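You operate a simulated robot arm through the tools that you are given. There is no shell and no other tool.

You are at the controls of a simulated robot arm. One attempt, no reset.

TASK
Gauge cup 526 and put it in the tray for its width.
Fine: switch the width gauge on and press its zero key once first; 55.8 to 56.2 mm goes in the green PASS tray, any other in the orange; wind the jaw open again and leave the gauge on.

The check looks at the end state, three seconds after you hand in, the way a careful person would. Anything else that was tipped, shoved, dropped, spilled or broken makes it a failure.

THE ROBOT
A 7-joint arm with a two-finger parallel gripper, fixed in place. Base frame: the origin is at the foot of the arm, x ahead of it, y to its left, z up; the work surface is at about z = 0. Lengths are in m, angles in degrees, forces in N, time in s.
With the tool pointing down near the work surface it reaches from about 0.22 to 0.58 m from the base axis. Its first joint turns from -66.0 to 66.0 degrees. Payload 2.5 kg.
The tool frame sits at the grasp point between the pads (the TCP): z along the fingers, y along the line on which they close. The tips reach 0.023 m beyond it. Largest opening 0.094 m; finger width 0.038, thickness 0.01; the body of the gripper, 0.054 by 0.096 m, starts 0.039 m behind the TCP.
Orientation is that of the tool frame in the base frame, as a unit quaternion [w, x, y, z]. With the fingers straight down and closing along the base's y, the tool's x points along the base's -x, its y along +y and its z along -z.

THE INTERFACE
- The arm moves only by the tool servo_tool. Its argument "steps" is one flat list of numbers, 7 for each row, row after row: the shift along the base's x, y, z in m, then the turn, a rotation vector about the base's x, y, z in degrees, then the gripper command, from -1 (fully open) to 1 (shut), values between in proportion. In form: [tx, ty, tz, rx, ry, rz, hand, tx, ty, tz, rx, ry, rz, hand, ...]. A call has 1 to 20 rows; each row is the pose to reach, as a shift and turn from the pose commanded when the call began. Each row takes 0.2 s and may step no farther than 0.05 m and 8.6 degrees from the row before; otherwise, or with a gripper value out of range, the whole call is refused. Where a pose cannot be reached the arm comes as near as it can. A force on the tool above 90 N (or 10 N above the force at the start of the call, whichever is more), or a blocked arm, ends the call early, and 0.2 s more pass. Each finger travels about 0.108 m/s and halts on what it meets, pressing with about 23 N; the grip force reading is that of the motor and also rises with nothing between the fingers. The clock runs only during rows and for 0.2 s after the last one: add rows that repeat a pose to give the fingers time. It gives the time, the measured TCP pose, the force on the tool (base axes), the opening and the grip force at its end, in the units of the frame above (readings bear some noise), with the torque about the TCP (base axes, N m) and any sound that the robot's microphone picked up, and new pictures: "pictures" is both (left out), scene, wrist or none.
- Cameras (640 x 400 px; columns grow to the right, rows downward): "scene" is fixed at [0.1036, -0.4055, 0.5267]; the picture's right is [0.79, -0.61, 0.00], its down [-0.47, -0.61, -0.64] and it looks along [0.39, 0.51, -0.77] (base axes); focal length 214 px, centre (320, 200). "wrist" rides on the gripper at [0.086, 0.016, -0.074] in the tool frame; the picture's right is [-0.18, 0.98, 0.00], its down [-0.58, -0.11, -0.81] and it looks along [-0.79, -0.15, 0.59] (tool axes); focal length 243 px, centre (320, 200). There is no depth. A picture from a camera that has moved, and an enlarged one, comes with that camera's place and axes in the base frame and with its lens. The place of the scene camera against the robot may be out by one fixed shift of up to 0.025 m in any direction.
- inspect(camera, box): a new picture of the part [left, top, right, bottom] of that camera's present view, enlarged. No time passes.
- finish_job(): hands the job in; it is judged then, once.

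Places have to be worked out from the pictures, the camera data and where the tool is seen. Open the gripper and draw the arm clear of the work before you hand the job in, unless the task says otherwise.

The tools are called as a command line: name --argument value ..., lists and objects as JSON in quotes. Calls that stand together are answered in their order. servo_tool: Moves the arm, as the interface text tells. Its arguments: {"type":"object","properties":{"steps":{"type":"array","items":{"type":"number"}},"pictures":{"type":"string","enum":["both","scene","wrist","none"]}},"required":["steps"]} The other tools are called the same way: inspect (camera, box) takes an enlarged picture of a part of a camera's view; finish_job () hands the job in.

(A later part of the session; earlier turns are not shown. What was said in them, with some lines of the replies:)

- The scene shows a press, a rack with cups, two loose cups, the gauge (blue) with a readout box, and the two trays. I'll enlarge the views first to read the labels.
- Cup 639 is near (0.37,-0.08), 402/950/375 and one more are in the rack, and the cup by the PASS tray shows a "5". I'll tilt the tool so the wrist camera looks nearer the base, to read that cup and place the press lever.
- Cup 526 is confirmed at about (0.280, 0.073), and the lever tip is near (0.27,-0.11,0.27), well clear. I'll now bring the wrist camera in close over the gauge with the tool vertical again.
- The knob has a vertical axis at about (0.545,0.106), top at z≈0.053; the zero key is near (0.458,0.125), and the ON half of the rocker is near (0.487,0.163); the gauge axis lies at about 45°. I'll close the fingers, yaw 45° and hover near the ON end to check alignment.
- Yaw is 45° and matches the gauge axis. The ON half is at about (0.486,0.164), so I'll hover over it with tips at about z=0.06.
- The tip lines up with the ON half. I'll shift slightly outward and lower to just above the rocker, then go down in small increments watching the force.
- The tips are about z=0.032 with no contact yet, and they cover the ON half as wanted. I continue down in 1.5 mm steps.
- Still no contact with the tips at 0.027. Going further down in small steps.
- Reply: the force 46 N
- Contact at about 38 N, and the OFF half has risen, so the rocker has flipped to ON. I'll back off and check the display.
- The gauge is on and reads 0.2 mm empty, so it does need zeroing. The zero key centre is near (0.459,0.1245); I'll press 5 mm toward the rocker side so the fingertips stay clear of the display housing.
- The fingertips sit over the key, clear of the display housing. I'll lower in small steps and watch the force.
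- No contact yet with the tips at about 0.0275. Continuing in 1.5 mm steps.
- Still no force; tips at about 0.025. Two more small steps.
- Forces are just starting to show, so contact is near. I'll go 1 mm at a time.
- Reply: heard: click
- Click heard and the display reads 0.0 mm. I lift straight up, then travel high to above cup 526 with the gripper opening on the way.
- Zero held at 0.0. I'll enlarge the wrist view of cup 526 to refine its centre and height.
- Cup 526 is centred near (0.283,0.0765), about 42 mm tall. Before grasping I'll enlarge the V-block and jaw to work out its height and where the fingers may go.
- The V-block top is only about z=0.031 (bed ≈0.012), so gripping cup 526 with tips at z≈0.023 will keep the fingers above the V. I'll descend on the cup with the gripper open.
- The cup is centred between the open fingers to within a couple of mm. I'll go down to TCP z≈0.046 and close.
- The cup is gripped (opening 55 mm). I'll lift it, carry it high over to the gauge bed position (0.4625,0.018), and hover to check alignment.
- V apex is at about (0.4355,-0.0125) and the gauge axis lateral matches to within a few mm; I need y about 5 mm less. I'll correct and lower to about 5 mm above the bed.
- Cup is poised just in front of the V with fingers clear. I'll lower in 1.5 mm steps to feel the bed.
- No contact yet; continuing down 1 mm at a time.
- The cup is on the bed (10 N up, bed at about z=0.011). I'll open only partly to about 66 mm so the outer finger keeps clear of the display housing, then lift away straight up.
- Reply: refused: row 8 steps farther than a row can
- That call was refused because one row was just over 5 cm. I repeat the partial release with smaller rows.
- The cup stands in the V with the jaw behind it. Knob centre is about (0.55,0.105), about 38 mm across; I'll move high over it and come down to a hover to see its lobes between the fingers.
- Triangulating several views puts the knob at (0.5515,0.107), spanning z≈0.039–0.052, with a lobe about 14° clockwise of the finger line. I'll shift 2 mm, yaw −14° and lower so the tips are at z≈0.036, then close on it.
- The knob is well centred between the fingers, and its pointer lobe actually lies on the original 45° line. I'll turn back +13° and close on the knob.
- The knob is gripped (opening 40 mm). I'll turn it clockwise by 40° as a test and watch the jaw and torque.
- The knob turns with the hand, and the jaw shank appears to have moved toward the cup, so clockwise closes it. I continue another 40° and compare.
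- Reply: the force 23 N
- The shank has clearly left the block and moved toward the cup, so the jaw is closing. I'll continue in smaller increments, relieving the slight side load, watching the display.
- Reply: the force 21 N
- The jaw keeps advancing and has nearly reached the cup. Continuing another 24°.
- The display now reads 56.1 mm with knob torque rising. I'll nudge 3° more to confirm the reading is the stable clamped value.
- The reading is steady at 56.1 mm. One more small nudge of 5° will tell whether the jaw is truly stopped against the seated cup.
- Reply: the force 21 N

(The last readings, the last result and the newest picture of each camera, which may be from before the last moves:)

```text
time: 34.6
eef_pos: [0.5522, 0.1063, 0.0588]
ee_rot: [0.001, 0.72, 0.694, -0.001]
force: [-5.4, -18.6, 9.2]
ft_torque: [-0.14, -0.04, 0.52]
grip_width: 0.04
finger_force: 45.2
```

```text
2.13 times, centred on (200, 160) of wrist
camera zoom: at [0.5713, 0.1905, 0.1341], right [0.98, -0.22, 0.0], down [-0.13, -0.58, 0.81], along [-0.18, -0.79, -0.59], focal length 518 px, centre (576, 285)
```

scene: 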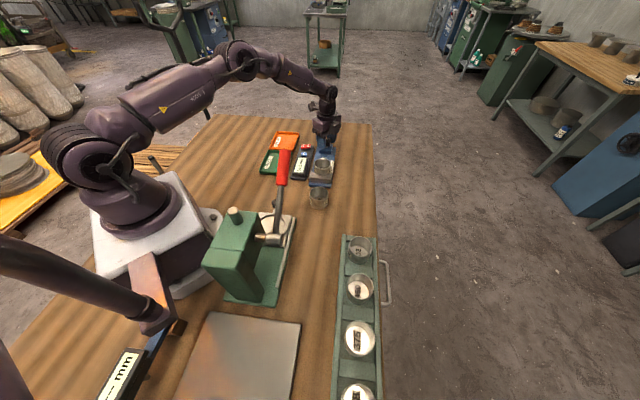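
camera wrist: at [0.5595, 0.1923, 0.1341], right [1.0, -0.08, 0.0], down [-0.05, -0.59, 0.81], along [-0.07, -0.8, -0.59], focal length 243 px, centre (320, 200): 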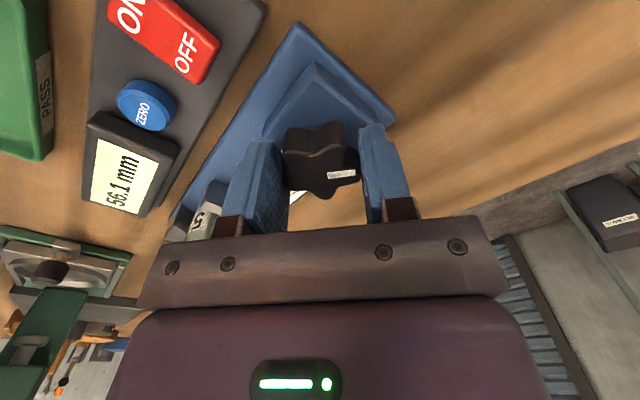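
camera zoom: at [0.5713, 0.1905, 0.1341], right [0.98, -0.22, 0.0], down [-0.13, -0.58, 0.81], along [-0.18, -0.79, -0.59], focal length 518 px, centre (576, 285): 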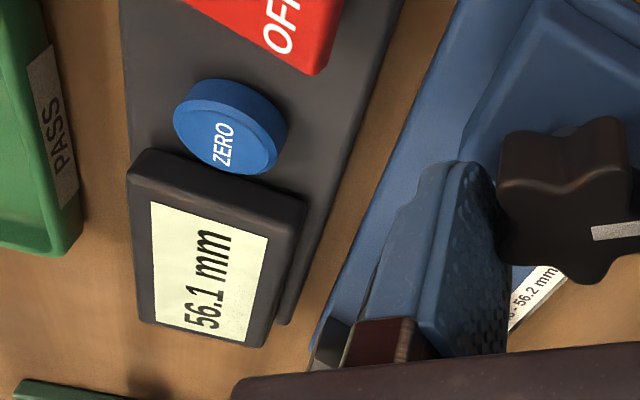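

Torque rose to 0.5 N m while the reading stays 56.1 mm: it's clamped and within 55.8–56.2, so PASS. Now I wind the knob back counter-clockwise the full 136° to open the jaw.

servo_tool --steps '[0, 0, 0, 0, 0, 8, 1, 0, 0, 0, 0, 0, 16, 1, 0, 0.0005, 0, 0, 0, 24, 1, 0, 0.0005, 0, 0, 0, 32, 1, 0, 0.0005, 0, 0, 0, 40, 1, 0, 0.0005, 0, 0, 0, 48, 1, 0.0005, 0.001, 0, 0, 0, 56, 1, 0.001, 0.0017, 0, 0, 0, 64, 1, 0.001, 0.0017, 0, 0, 0, 72, 1, 0.001, 0.0017, 0, 0, 0, 80, 1, 0.001, 0.0017, 0, 0, 0, 88, 1, 0.001, 0.0017, 0, 0, 0, 96, 1, 0.001, 0.0017, 0, 0, 0, 104, 1, 0.001, 0.0017, 0, 0, 0, 112, 1, 0.001, 0.0017, 0, 0, 0, 120, 1, 0.001, 0.0017, 0, 0, 0, 128, 1, 0.001, 0.0017, 0, 0, 0, 136, 1, 0.001, 0.0017, 0, 0, 0, 136, 1]'

inspect --camera "scene" --box '[295, 130, 345, 190]'

```text
time: 38.4
eef_pos: [0.5535, 0.1075, 0.0594]
ee_rot: [-0.001, -0.375, 0.927, 0.001]
force: [1.8, -11.6, 3.6]
ft_torque: [-0.04, 0.36, 0.02]
grip_width: 0.0398
finger_force: 45.0
camera wrist: at [0.4796, 0.0582, 0.1347], right [-0.55, 0.83, 0.0], down [0.49, 0.33, 0.81], along [0.67, 0.44, -0.59], focal length 243 px, centre (320, 200)
```

scene: 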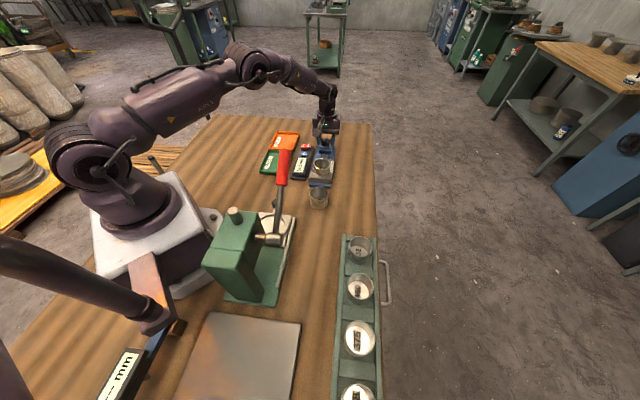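
wrist: 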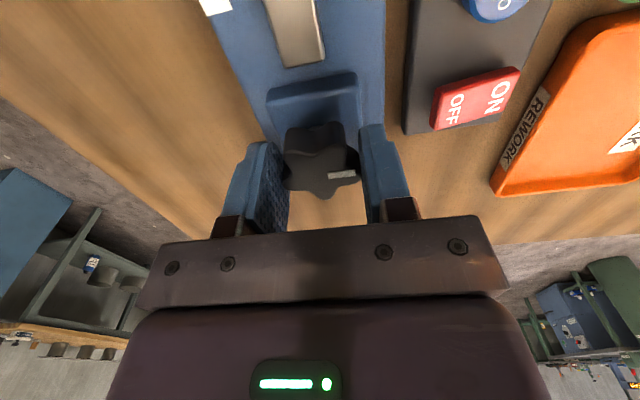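

```text
6.67 times, centred on (320, 160) of scene
camera zoom: at [0.1036, -0.4055, 0.5267], right [0.79, -0.61, 0.0], down [-0.47, -0.61, -0.64], along [0.39, 0.51, -0.77], focal length 1430 px, centre (320, 467)
```

zoom: 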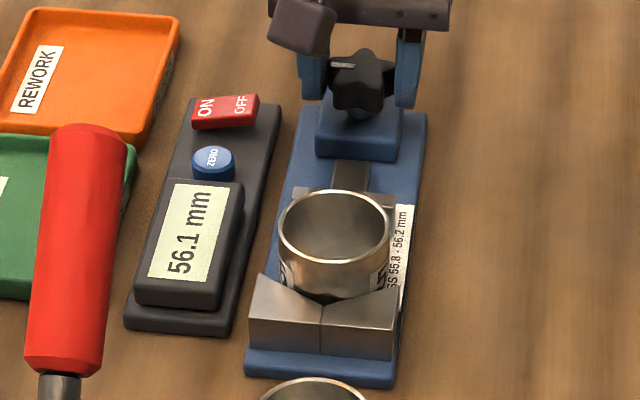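

The jaw is back open and the display holds 56.1 mm. I release the knob, lift straight up and move to a viewpoint over the cup.

servo_tool --steps '[0, 0, 0, 0, 0, 0, 0.1, 0, 0, 0, 0, 0, 0, -0.2, 0, 0, 0, 0, 0, 0, -0.2, 0, 0, 0.03, 0, 0, 0, -0.2, 0, 0, 0.07, 0, 0, 0, -0.2, 0, 0, 0.11, 0, 0, 0, -0.2, -0.03, -0.03, 0.125, 0, 0, 1, -0.4, -0.06, -0.06, 0.125, 0, 0, 1, -0.4, -0.09, -0.09, 0.125, 0, 0, 1, -0.4, -0.111, -0.113, 0.125, 0, 0, 1, -0.4, -0.111, -0.113, 0.125, 0, 0, 1, -0.4]'

inspect --camera "wrist" --box '[240, 0, 440, 160]'

inspect --camera "scene" --box '[295, 130, 345, 190]'

```text
time: 40.8
eef_pos: [0.4424, -0.003, 0.1853]
ee_rot: [0.0, -0.383, 0.924, 0.0]
force: [-0.3, -0.3, -0.1]
ft_torque: [0.0, -0.05, 0.01]
grip_width: 0.0659
finger_force: 0.0
camera wrist: at [0.3698, -0.0538, 0.2602], right [-0.56, 0.83, 0.0], down [0.49, 0.33, 0.81], along [0.67, 0.46, -0.59], focal length 243 px, centre (320, 200)
```

scene: 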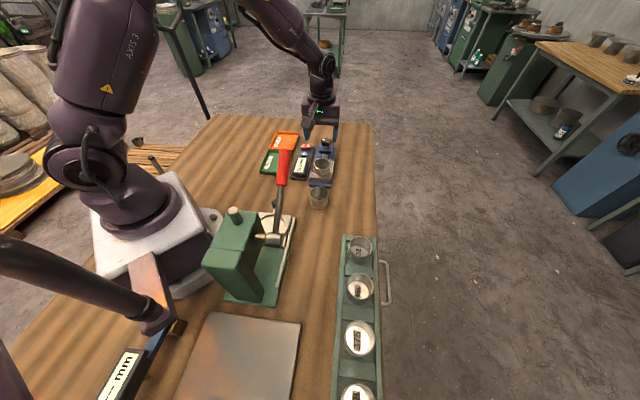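
wrist: 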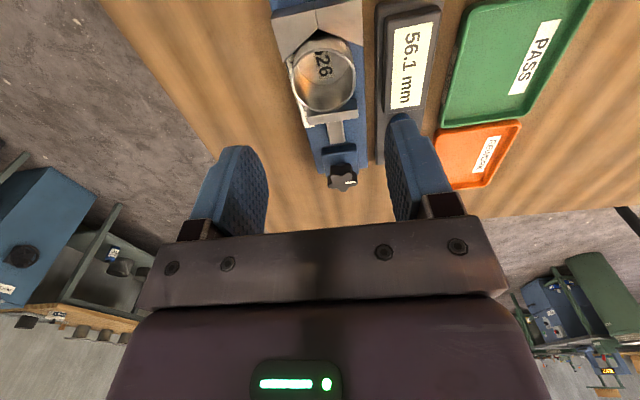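

```text
2.50 times, centred on (340, 80) of wrist
camera zoom: at [0.3698, -0.0538, 0.2602], right [-0.56, 0.83, 0.0], down [0.49, 0.33, 0.81], along [0.67, 0.46, -0.59], focal length 606 px, centre (270, 500)
```

zoom: 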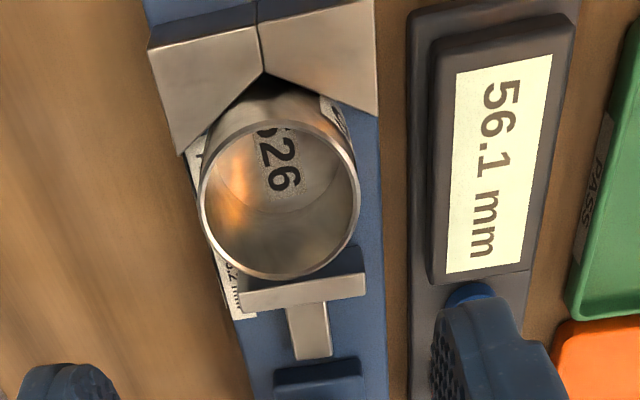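

```text
6.67 times, centred on (320, 160) of scene
camera zoom: at [0.1036, -0.4055, 0.5267], right [0.79, -0.61, 0.0], down [-0.47, -0.61, -0.64], along [0.39, 0.51, -0.77], focal length 1430 px, centre (320, 467)
```

zoom: 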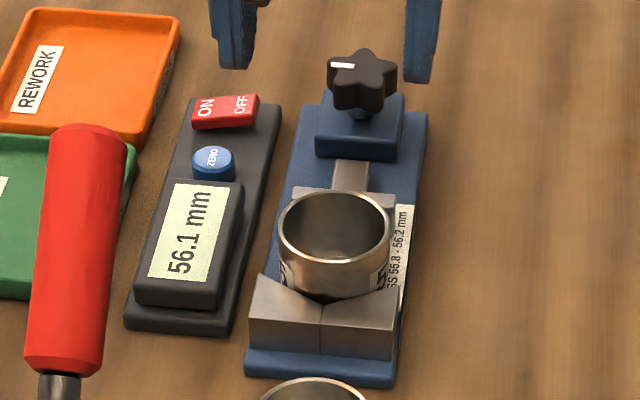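

The cup sits in the V at about (0.4565,0.010). I'll descend over it with a 74 mm opening, staying clear of the display housing, tips ending at z≈0.035 above the V-block.

servo_tool --steps '[0.0165, 0.015, -0.03, 0, 0, 0, -0.57, 0.0165, 0.015, -0.07, 0, 0, 0, -0.57, 0.0165, 0.015, -0.1, 0, 0, 0, -0.57, 0.0165, 0.015, -0.1, 0, 0, 0, -0.57]'

inspect --camera "wrist" --box '[200, 40, 440, 240]'

```text
time: 41.8
eef_pos: [0.4611, 0.0085, 0.0865]
ee_rot: [0.0, -0.382, 0.924, -0.001]
force: [-1.1, 0.4, -0.8]
ft_torque: [0.0, 0.01, 0.01]
grip_width: 0.0738
finger_force: 0.2
camera wrist: at [0.3882, -0.0421, 0.1604], right [-0.56, 0.83, 0.0], down [0.49, 0.33, 0.81], along [0.67, 0.45, -0.59], focal length 243 px, centre (320, 200)
```

scene: 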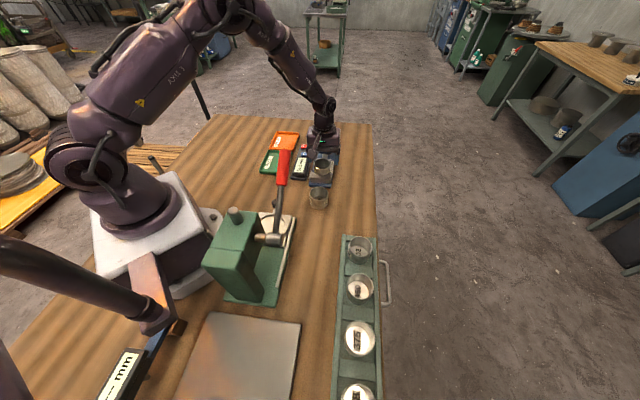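
wrist: 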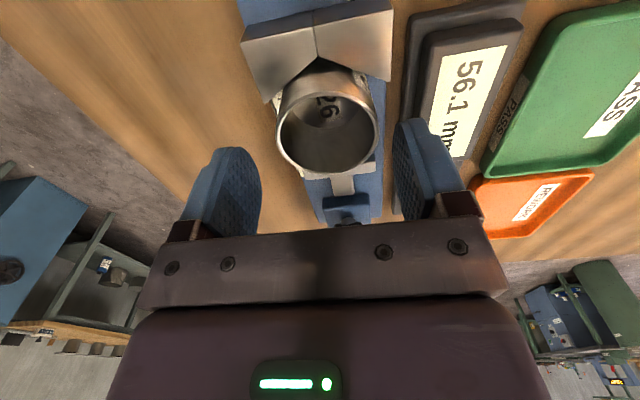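

```text
2.00 times, centred on (320, 140) of wrist
camera zoom: at [0.3882, -0.0421, 0.1604], right [-0.56, 0.83, 0.0], down [0.49, 0.33, 0.81], along [0.67, 0.45, -0.59], focal length 485 px, centre (320, 320)
```

zoom: 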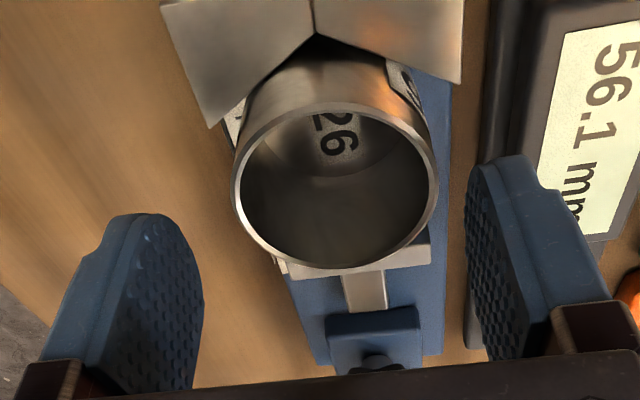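

The cup appears about 4 mm to the right of the finger mid-plane; I'll correct that and lower to grasp height.

servo_tool --steps '[-0.0025, 0.003, 0, 0, 0, 0, -0.57, -0.0025, 0.003, -0.01, 0, 0, 0, -0.57, -0.0025, 0.003, -0.02, 0, 0, 0, -0.57, -0.0025, 0.003, -0.02, 0, 0, 0, -0.57]'

inspect --camera "wrist" --box '[200, 40, 440, 240]'

```text
time: 42.8
eef_pos: [0.4556, 0.0114, 0.0653]
ee_rot: [0.0, -0.383, 0.924, 0.0]
force: [0.1, 0.4, 0.3]
ft_torque: [0.0, 0.02, 0.02]
grip_width: 0.0738
finger_force: 0.1
camera wrist: at [0.3836, -0.039, 0.1398], right [-0.56, 0.83, 0.0], down [0.49, 0.33, 0.81], along [0.67, 0.46, -0.59], focal length 243 px, centre (320, 200)
```

scene: 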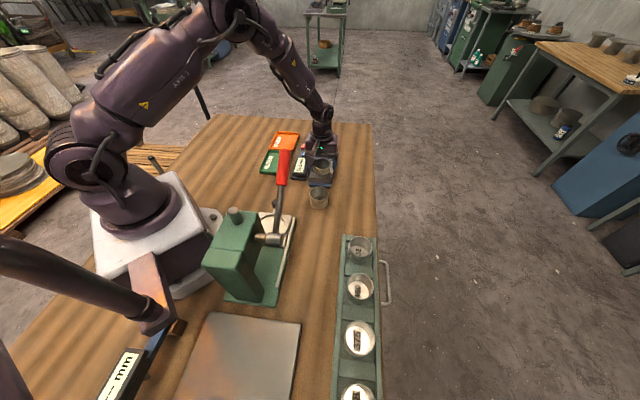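
wrist: 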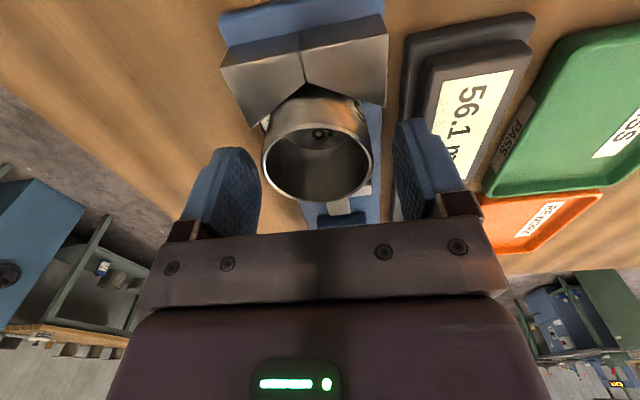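

```text
2.00 times, centred on (320, 140) of wrist
camera zoom: at [0.3836, -0.039, 0.1398], right [-0.56, 0.83, 0.0], down [0.49, 0.33, 0.81], along [0.67, 0.46, -0.59], focal length 485 px, centre (320, 320)
```

zoom: 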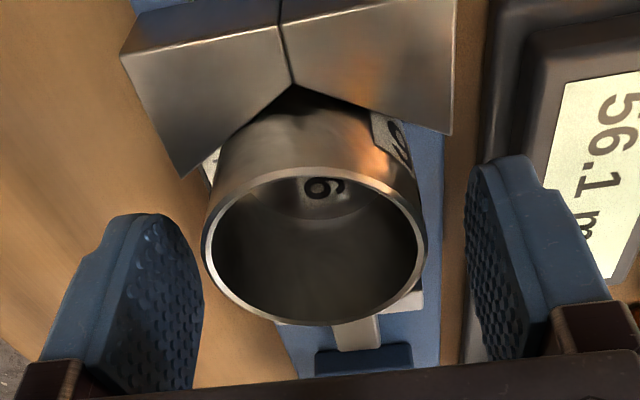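

Now centred. I'll go down the last 7 mm, shifting 2–3 mm toward the jaw to clear the V wings, and close on the cup.

servo_tool --steps '[0.003, 0.0015, 0, 0, 0, 0, -0.57, 0.003, 0.0015, -0.004, 0, 0, 0, -0.57, 0.003, 0.0015, -0.007, 0, 0, 0, -0.57, 0.003, 0.0015, -0.007, 0, 0, 0, -0.35, 0.003, 0.0015, -0.007, 0, 0, 0, -0.15, 0.003, 0.0015, -0.007, 0, 0, 0, 0.2, 0.003, 0.0015, -0.007, 0, 0, 0, 1, 0.003, 0.0015, -0.007, 0, 0, 0, 1]'

inspect --camera "wrist" --box '[200, 40, 440, 240]'

```text
time: 44.6
eef_pos: [0.4592, 0.0141, 0.0571]
ee_rot: [0.0, -0.383, 0.924, 0.0]
force: [0.1, 0.4, 0.8]
ft_torque: [0.06, -0.01, -0.01]
grip_width: 0.055
finger_force: 23.3
camera wrist: at [0.3858, -0.0363, 0.1325], right [-0.56, 0.83, 0.0], down [0.49, 0.33, 0.81], along [0.67, 0.46, -0.59], focal length 243 px, centre (320, 200)
```

scene: 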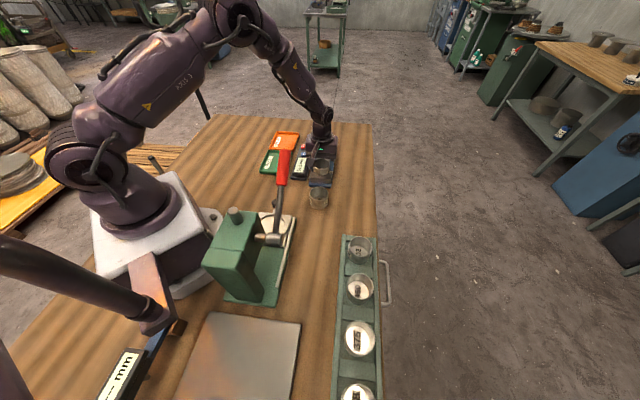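
wrist: 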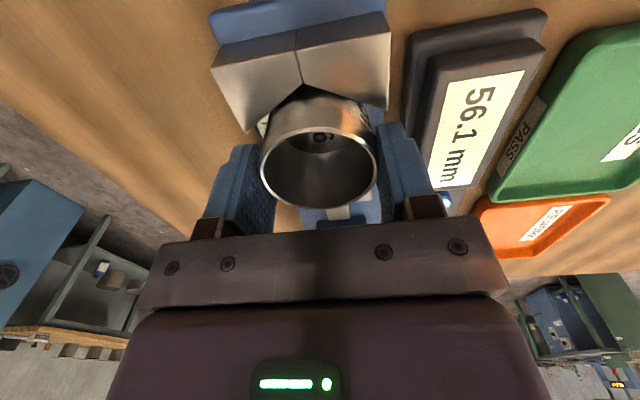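

```text
2.00 times, centred on (320, 140) of wrist
camera zoom: at [0.3858, -0.0363, 0.1325], right [-0.56, 0.83, 0.0], down [0.49, 0.33, 0.81], along [0.67, 0.46, -0.59], focal length 485 px, centre (320, 320)
```

zoom: 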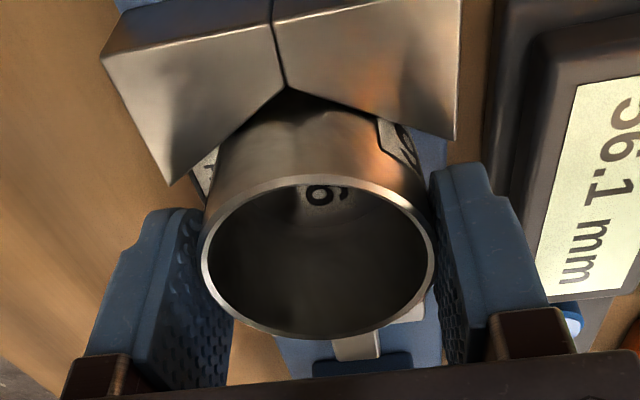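

The cup is gripped. I lift it clear and carry it to above the centre of the green PASS tray at about (0.363,0.163).

servo_tool --steps '[0, 0, 0.015, 0, 0, 0, 1, 0, 0, 0.05, 0, 0, 0, 1, 0, 0, 0.09, 0, 0, 0, 1, -0.024, 0.037, 0.09, 0, 0, 0, 1, -0.048, 0.074, 0.09, 0, 0, 0, 1, -0.072, 0.111, 0.09, 0, 0, 0, 1, -0.096, 0.149, 0.09, 0, 0, 0, 1, -0.096, 0.149, 0.05, 0, 0, 0, 1, -0.096, 0.149, 0.04, 0, 0, 0, 1, -0.096, 0.149, 0.04, 0, 0, 0, 1]'

inspect --camera "scene" --box '[245, 110, 345, 195]'

inspect --camera "wrist" --box '[200, 20, 440, 240]'

```text
time: 46.8
eef_pos: [0.3644, 0.1639, 0.0986]
ee_rot: [0.001, -0.382, 0.924, 0.001]
force: [-0.1, -0.3, 0.1]
ft_torque: [0.0, -0.01, 0.0]
grip_width: 0.0552
finger_force: 23.0
camera wrist: at [0.2918, 0.1136, 0.1729], right [-0.56, 0.83, 0.0], down [0.49, 0.33, 0.81], along [0.67, 0.46, -0.59], focal length 243 px, centre (320, 200)
```

scene: 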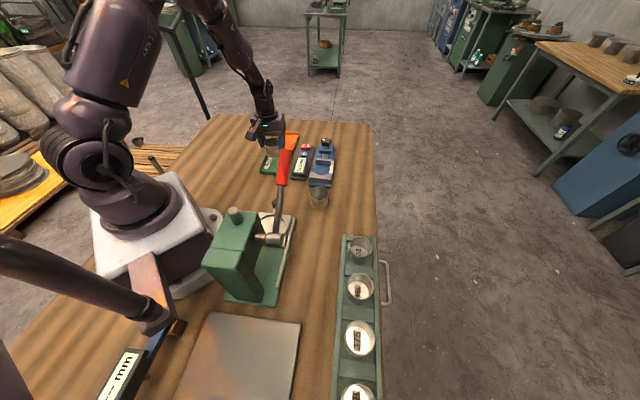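
wrist: 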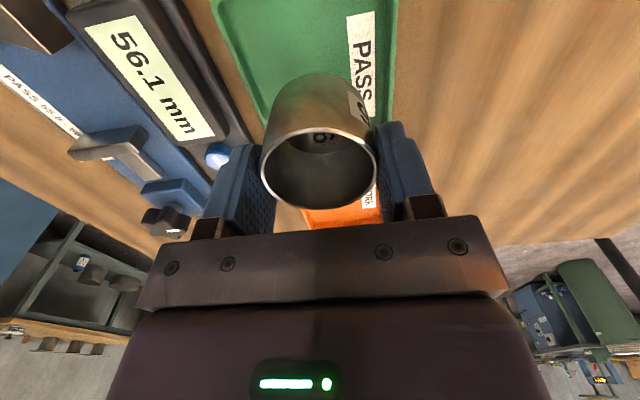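

```text
4.71 times, centred on (295, 152) of scene
camera zoom: at [0.1036, -0.4055, 0.5267], right [0.79, -0.61, 0.0], down [-0.47, -0.61, -0.64], along [0.39, 0.51, -0.77], focal length 1009 px, centre (438, 424)
```

zoom: 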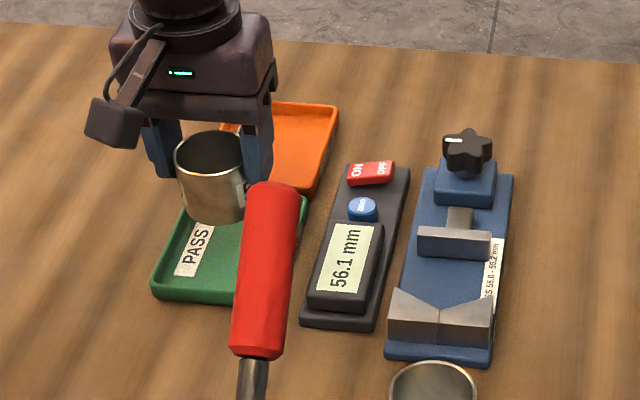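

```text
1.82 times, centred on (320, 130) of wrist
camera zoom: at [0.2918, 0.1136, 0.1729], right [-0.56, 0.83, 0.0], down [0.49, 0.33, 0.81], along [0.67, 0.46, -0.59], focal length 441 px, centre (320, 327)
```

zoom: 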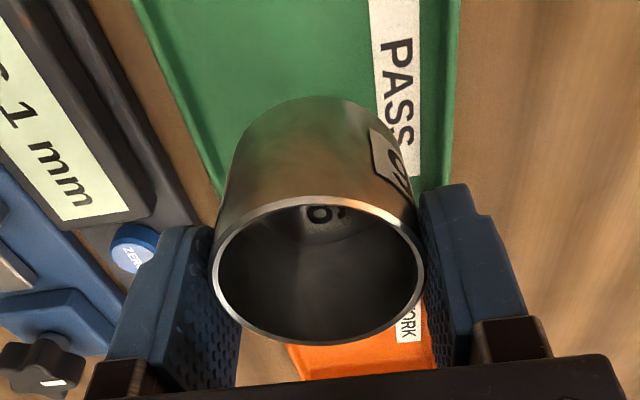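

The tray edges computed from this view put its centre right under the cup (within ~2 mm). I'll lower to just above the tray floor, then feel for contact.

servo_tool --steps '[0, 0, -0.02, 0, 0, 0, 1, 0, 0, -0.035, 0, 0, 0, 1, 0, 0, -0.043, 0, 0, 0, 1, 0, 0, -0.0445, 0, 0, 0, 1, 0, 0, -0.046, 0, 0, 0, 1]' --pictures "none"

```text
time: 48.0
eef_pos: [0.3638, 0.1634, 0.0513]
ee_rot: [0.0, -0.383, 0.924, 0.0]
force: [-0.9, 0.5, 1.4]
ft_torque: [0.02, 0.1, 0.01]
grip_width: 0.055
finger_force: 23.3
```

Near the floor; continuing in 1 mm steps.

servo_tool --steps '[0, 0, -0.001, 0, 0, 0, 1, 0, 0, -0.002, 0, 0, 0, 1]'

inspect --camera "scene" --box '[245, 120, 315, 195]'

```text
time: 48.6
eef_pos: [0.3644, 0.163, 0.0509]
ee_rot: [0.0, -0.383, 0.924, 0.0]
force: [-2.2, -1.7, 15.1]
ft_torque: [-0.06, 0.04, -0.06]
grip_width: 0.0551
finger_force: 22.8
camera wrist: at [0.291, 0.113, 0.1246], right [-0.56, 0.83, 0.0], down [0.49, 0.33, 0.81], along [0.67, 0.46, -0.59], focal length 243 px, centre (320, 200)
```

scene: 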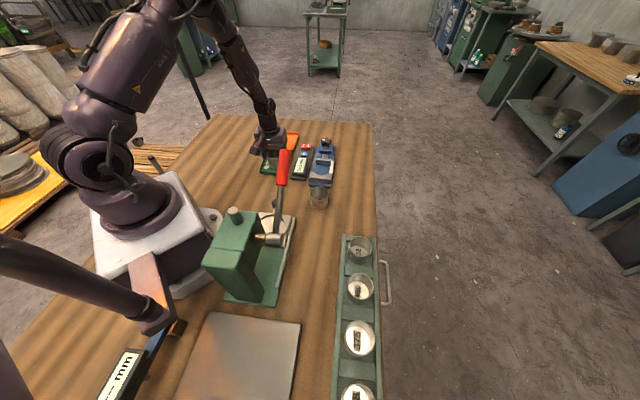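
wrist: 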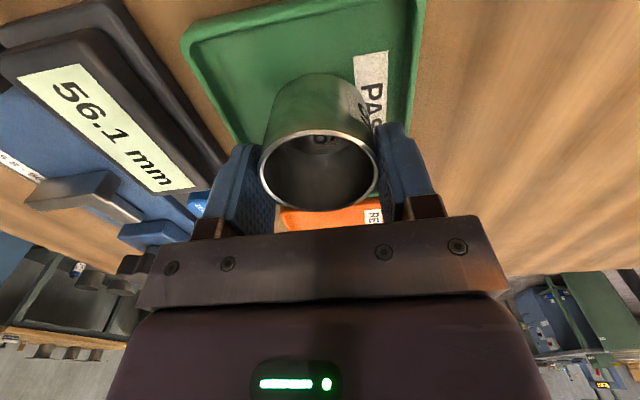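

```text
5.33 times, centred on (280, 158) of scene
camera zoom: at [0.1036, -0.4055, 0.5267], right [0.79, -0.61, 0.0], down [-0.47, -0.61, -0.64], along [0.39, 0.51, -0.77], focal length 1144 px, centre (533, 427)
```

zoom: 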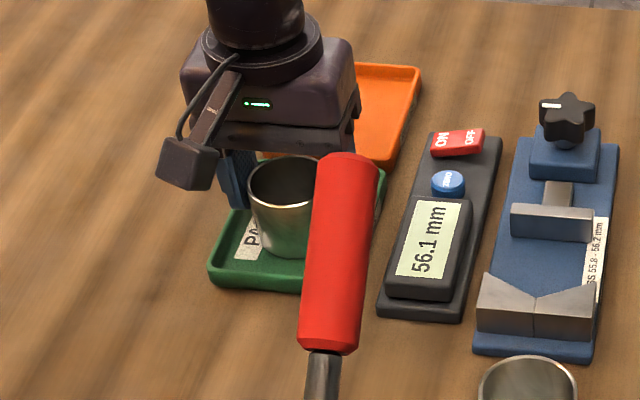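

The cup is on the PASS tray floor (15 N). I open gently to 66 mm and lift straight up, then draw back.

servo_tool --steps '[0, 0, 0.001, 0, 0, 0, 0.2, 0, 0, 0.0015, 0, 0, 0, -0.3, 0, 0, 0.0015, 0, 0, 0, -0.4, 0, 0, 0.0015, 0, 0, 0, -0.4, 0, 0, 0.03, 0, 0, 0, -0.4, 0, 0, 0.07, 0, 0, 0, -0.4, 0, 0, 0.11, 0, 0, 0, -0.4, 0, 0, 0.15, 0, 0, 0, -0.7, -0.02, -0.02, 0.18, 0, 0, 0, -1, -0.02, -0.02, 0.2, 0, 0, 0, -1, -0.02, -0.02, 0.2, 0, 0, 0, -1]'

inspect --camera "scene" --box '[245, 120, 345, 205]'

inspect --camera "wrist" --box '[150, 0, 450, 180]'

```text
time: 51.0
eef_pos: [0.3426, 0.1426, 0.2499]
ee_rot: [0.0, -0.382, 0.924, 0.0]
force: [-0.5, 0.4, 1.2]
ft_torque: [-0.02, 0.0, 0.0]
grip_width: 0.0939
finger_force: 0.1
camera wrist: at [0.2711, 0.0924, 0.325], right [-0.56, 0.83, 0.0], down [0.49, 0.33, 0.81], along [0.67, 0.46, -0.59], focal length 243 px, centre (320, 200)
```

scene: 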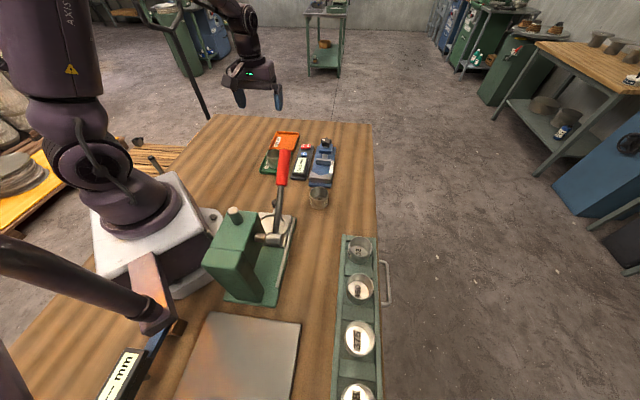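
wrist: 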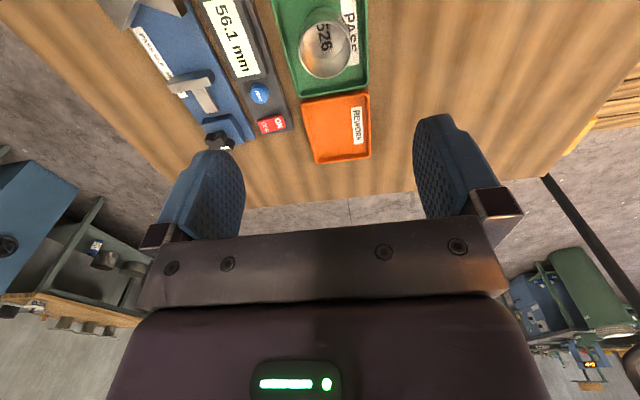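

```text
4.71 times, centred on (295, 162) of scene
camera zoom: at [0.1036, -0.4055, 0.5267], right [0.79, -0.61, 0.0], down [-0.47, -0.61, -0.64], along [0.39, 0.51, -0.77], focal length 1009 px, centre (438, 376)
```

zoom: 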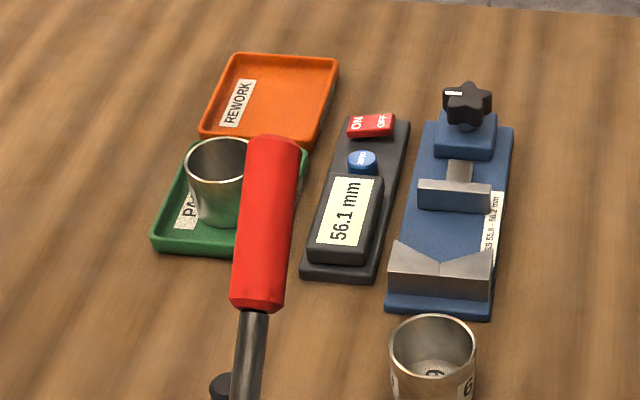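

```text
2.13 times, centred on (300, 90) of wrist
camera zoom: at [0.2711, 0.0924, 0.325], right [-0.56, 0.83, 0.0], down [0.49, 0.33, 0.81], along [0.67, 0.46, -0.59], focal length 518 px, centre (363, 435)
```

zoom: 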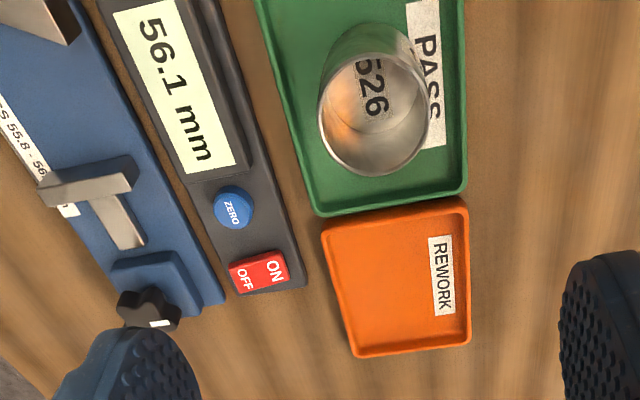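

Cup 526 stands upright in the green PASS tray, the jaw is open where it started, the gauge is on showing 56.1 mm, nothing else moved, and the open gripper is well clear. I hand the job in.

finish_job

```text
The job is handed in.
```

Cup 526 measured 56.1 mm, inside the 55.8–56.2 mm range, so I put it in the green PASS tray.

- **Gauge:** I switched it on and pressed zero once; the display went from 0.2 to 0.0 mm. The 56.1 mm reading held steady as I tightened the knob a little further.
- **Jaw:** I wound it back the same amount I had closed it, so it is open where it started. The gauge is still on.
- **Bench:** In the last pictures the cup stands upright in the tray and nothing else looks moved. The gripper is open and clear of the work.
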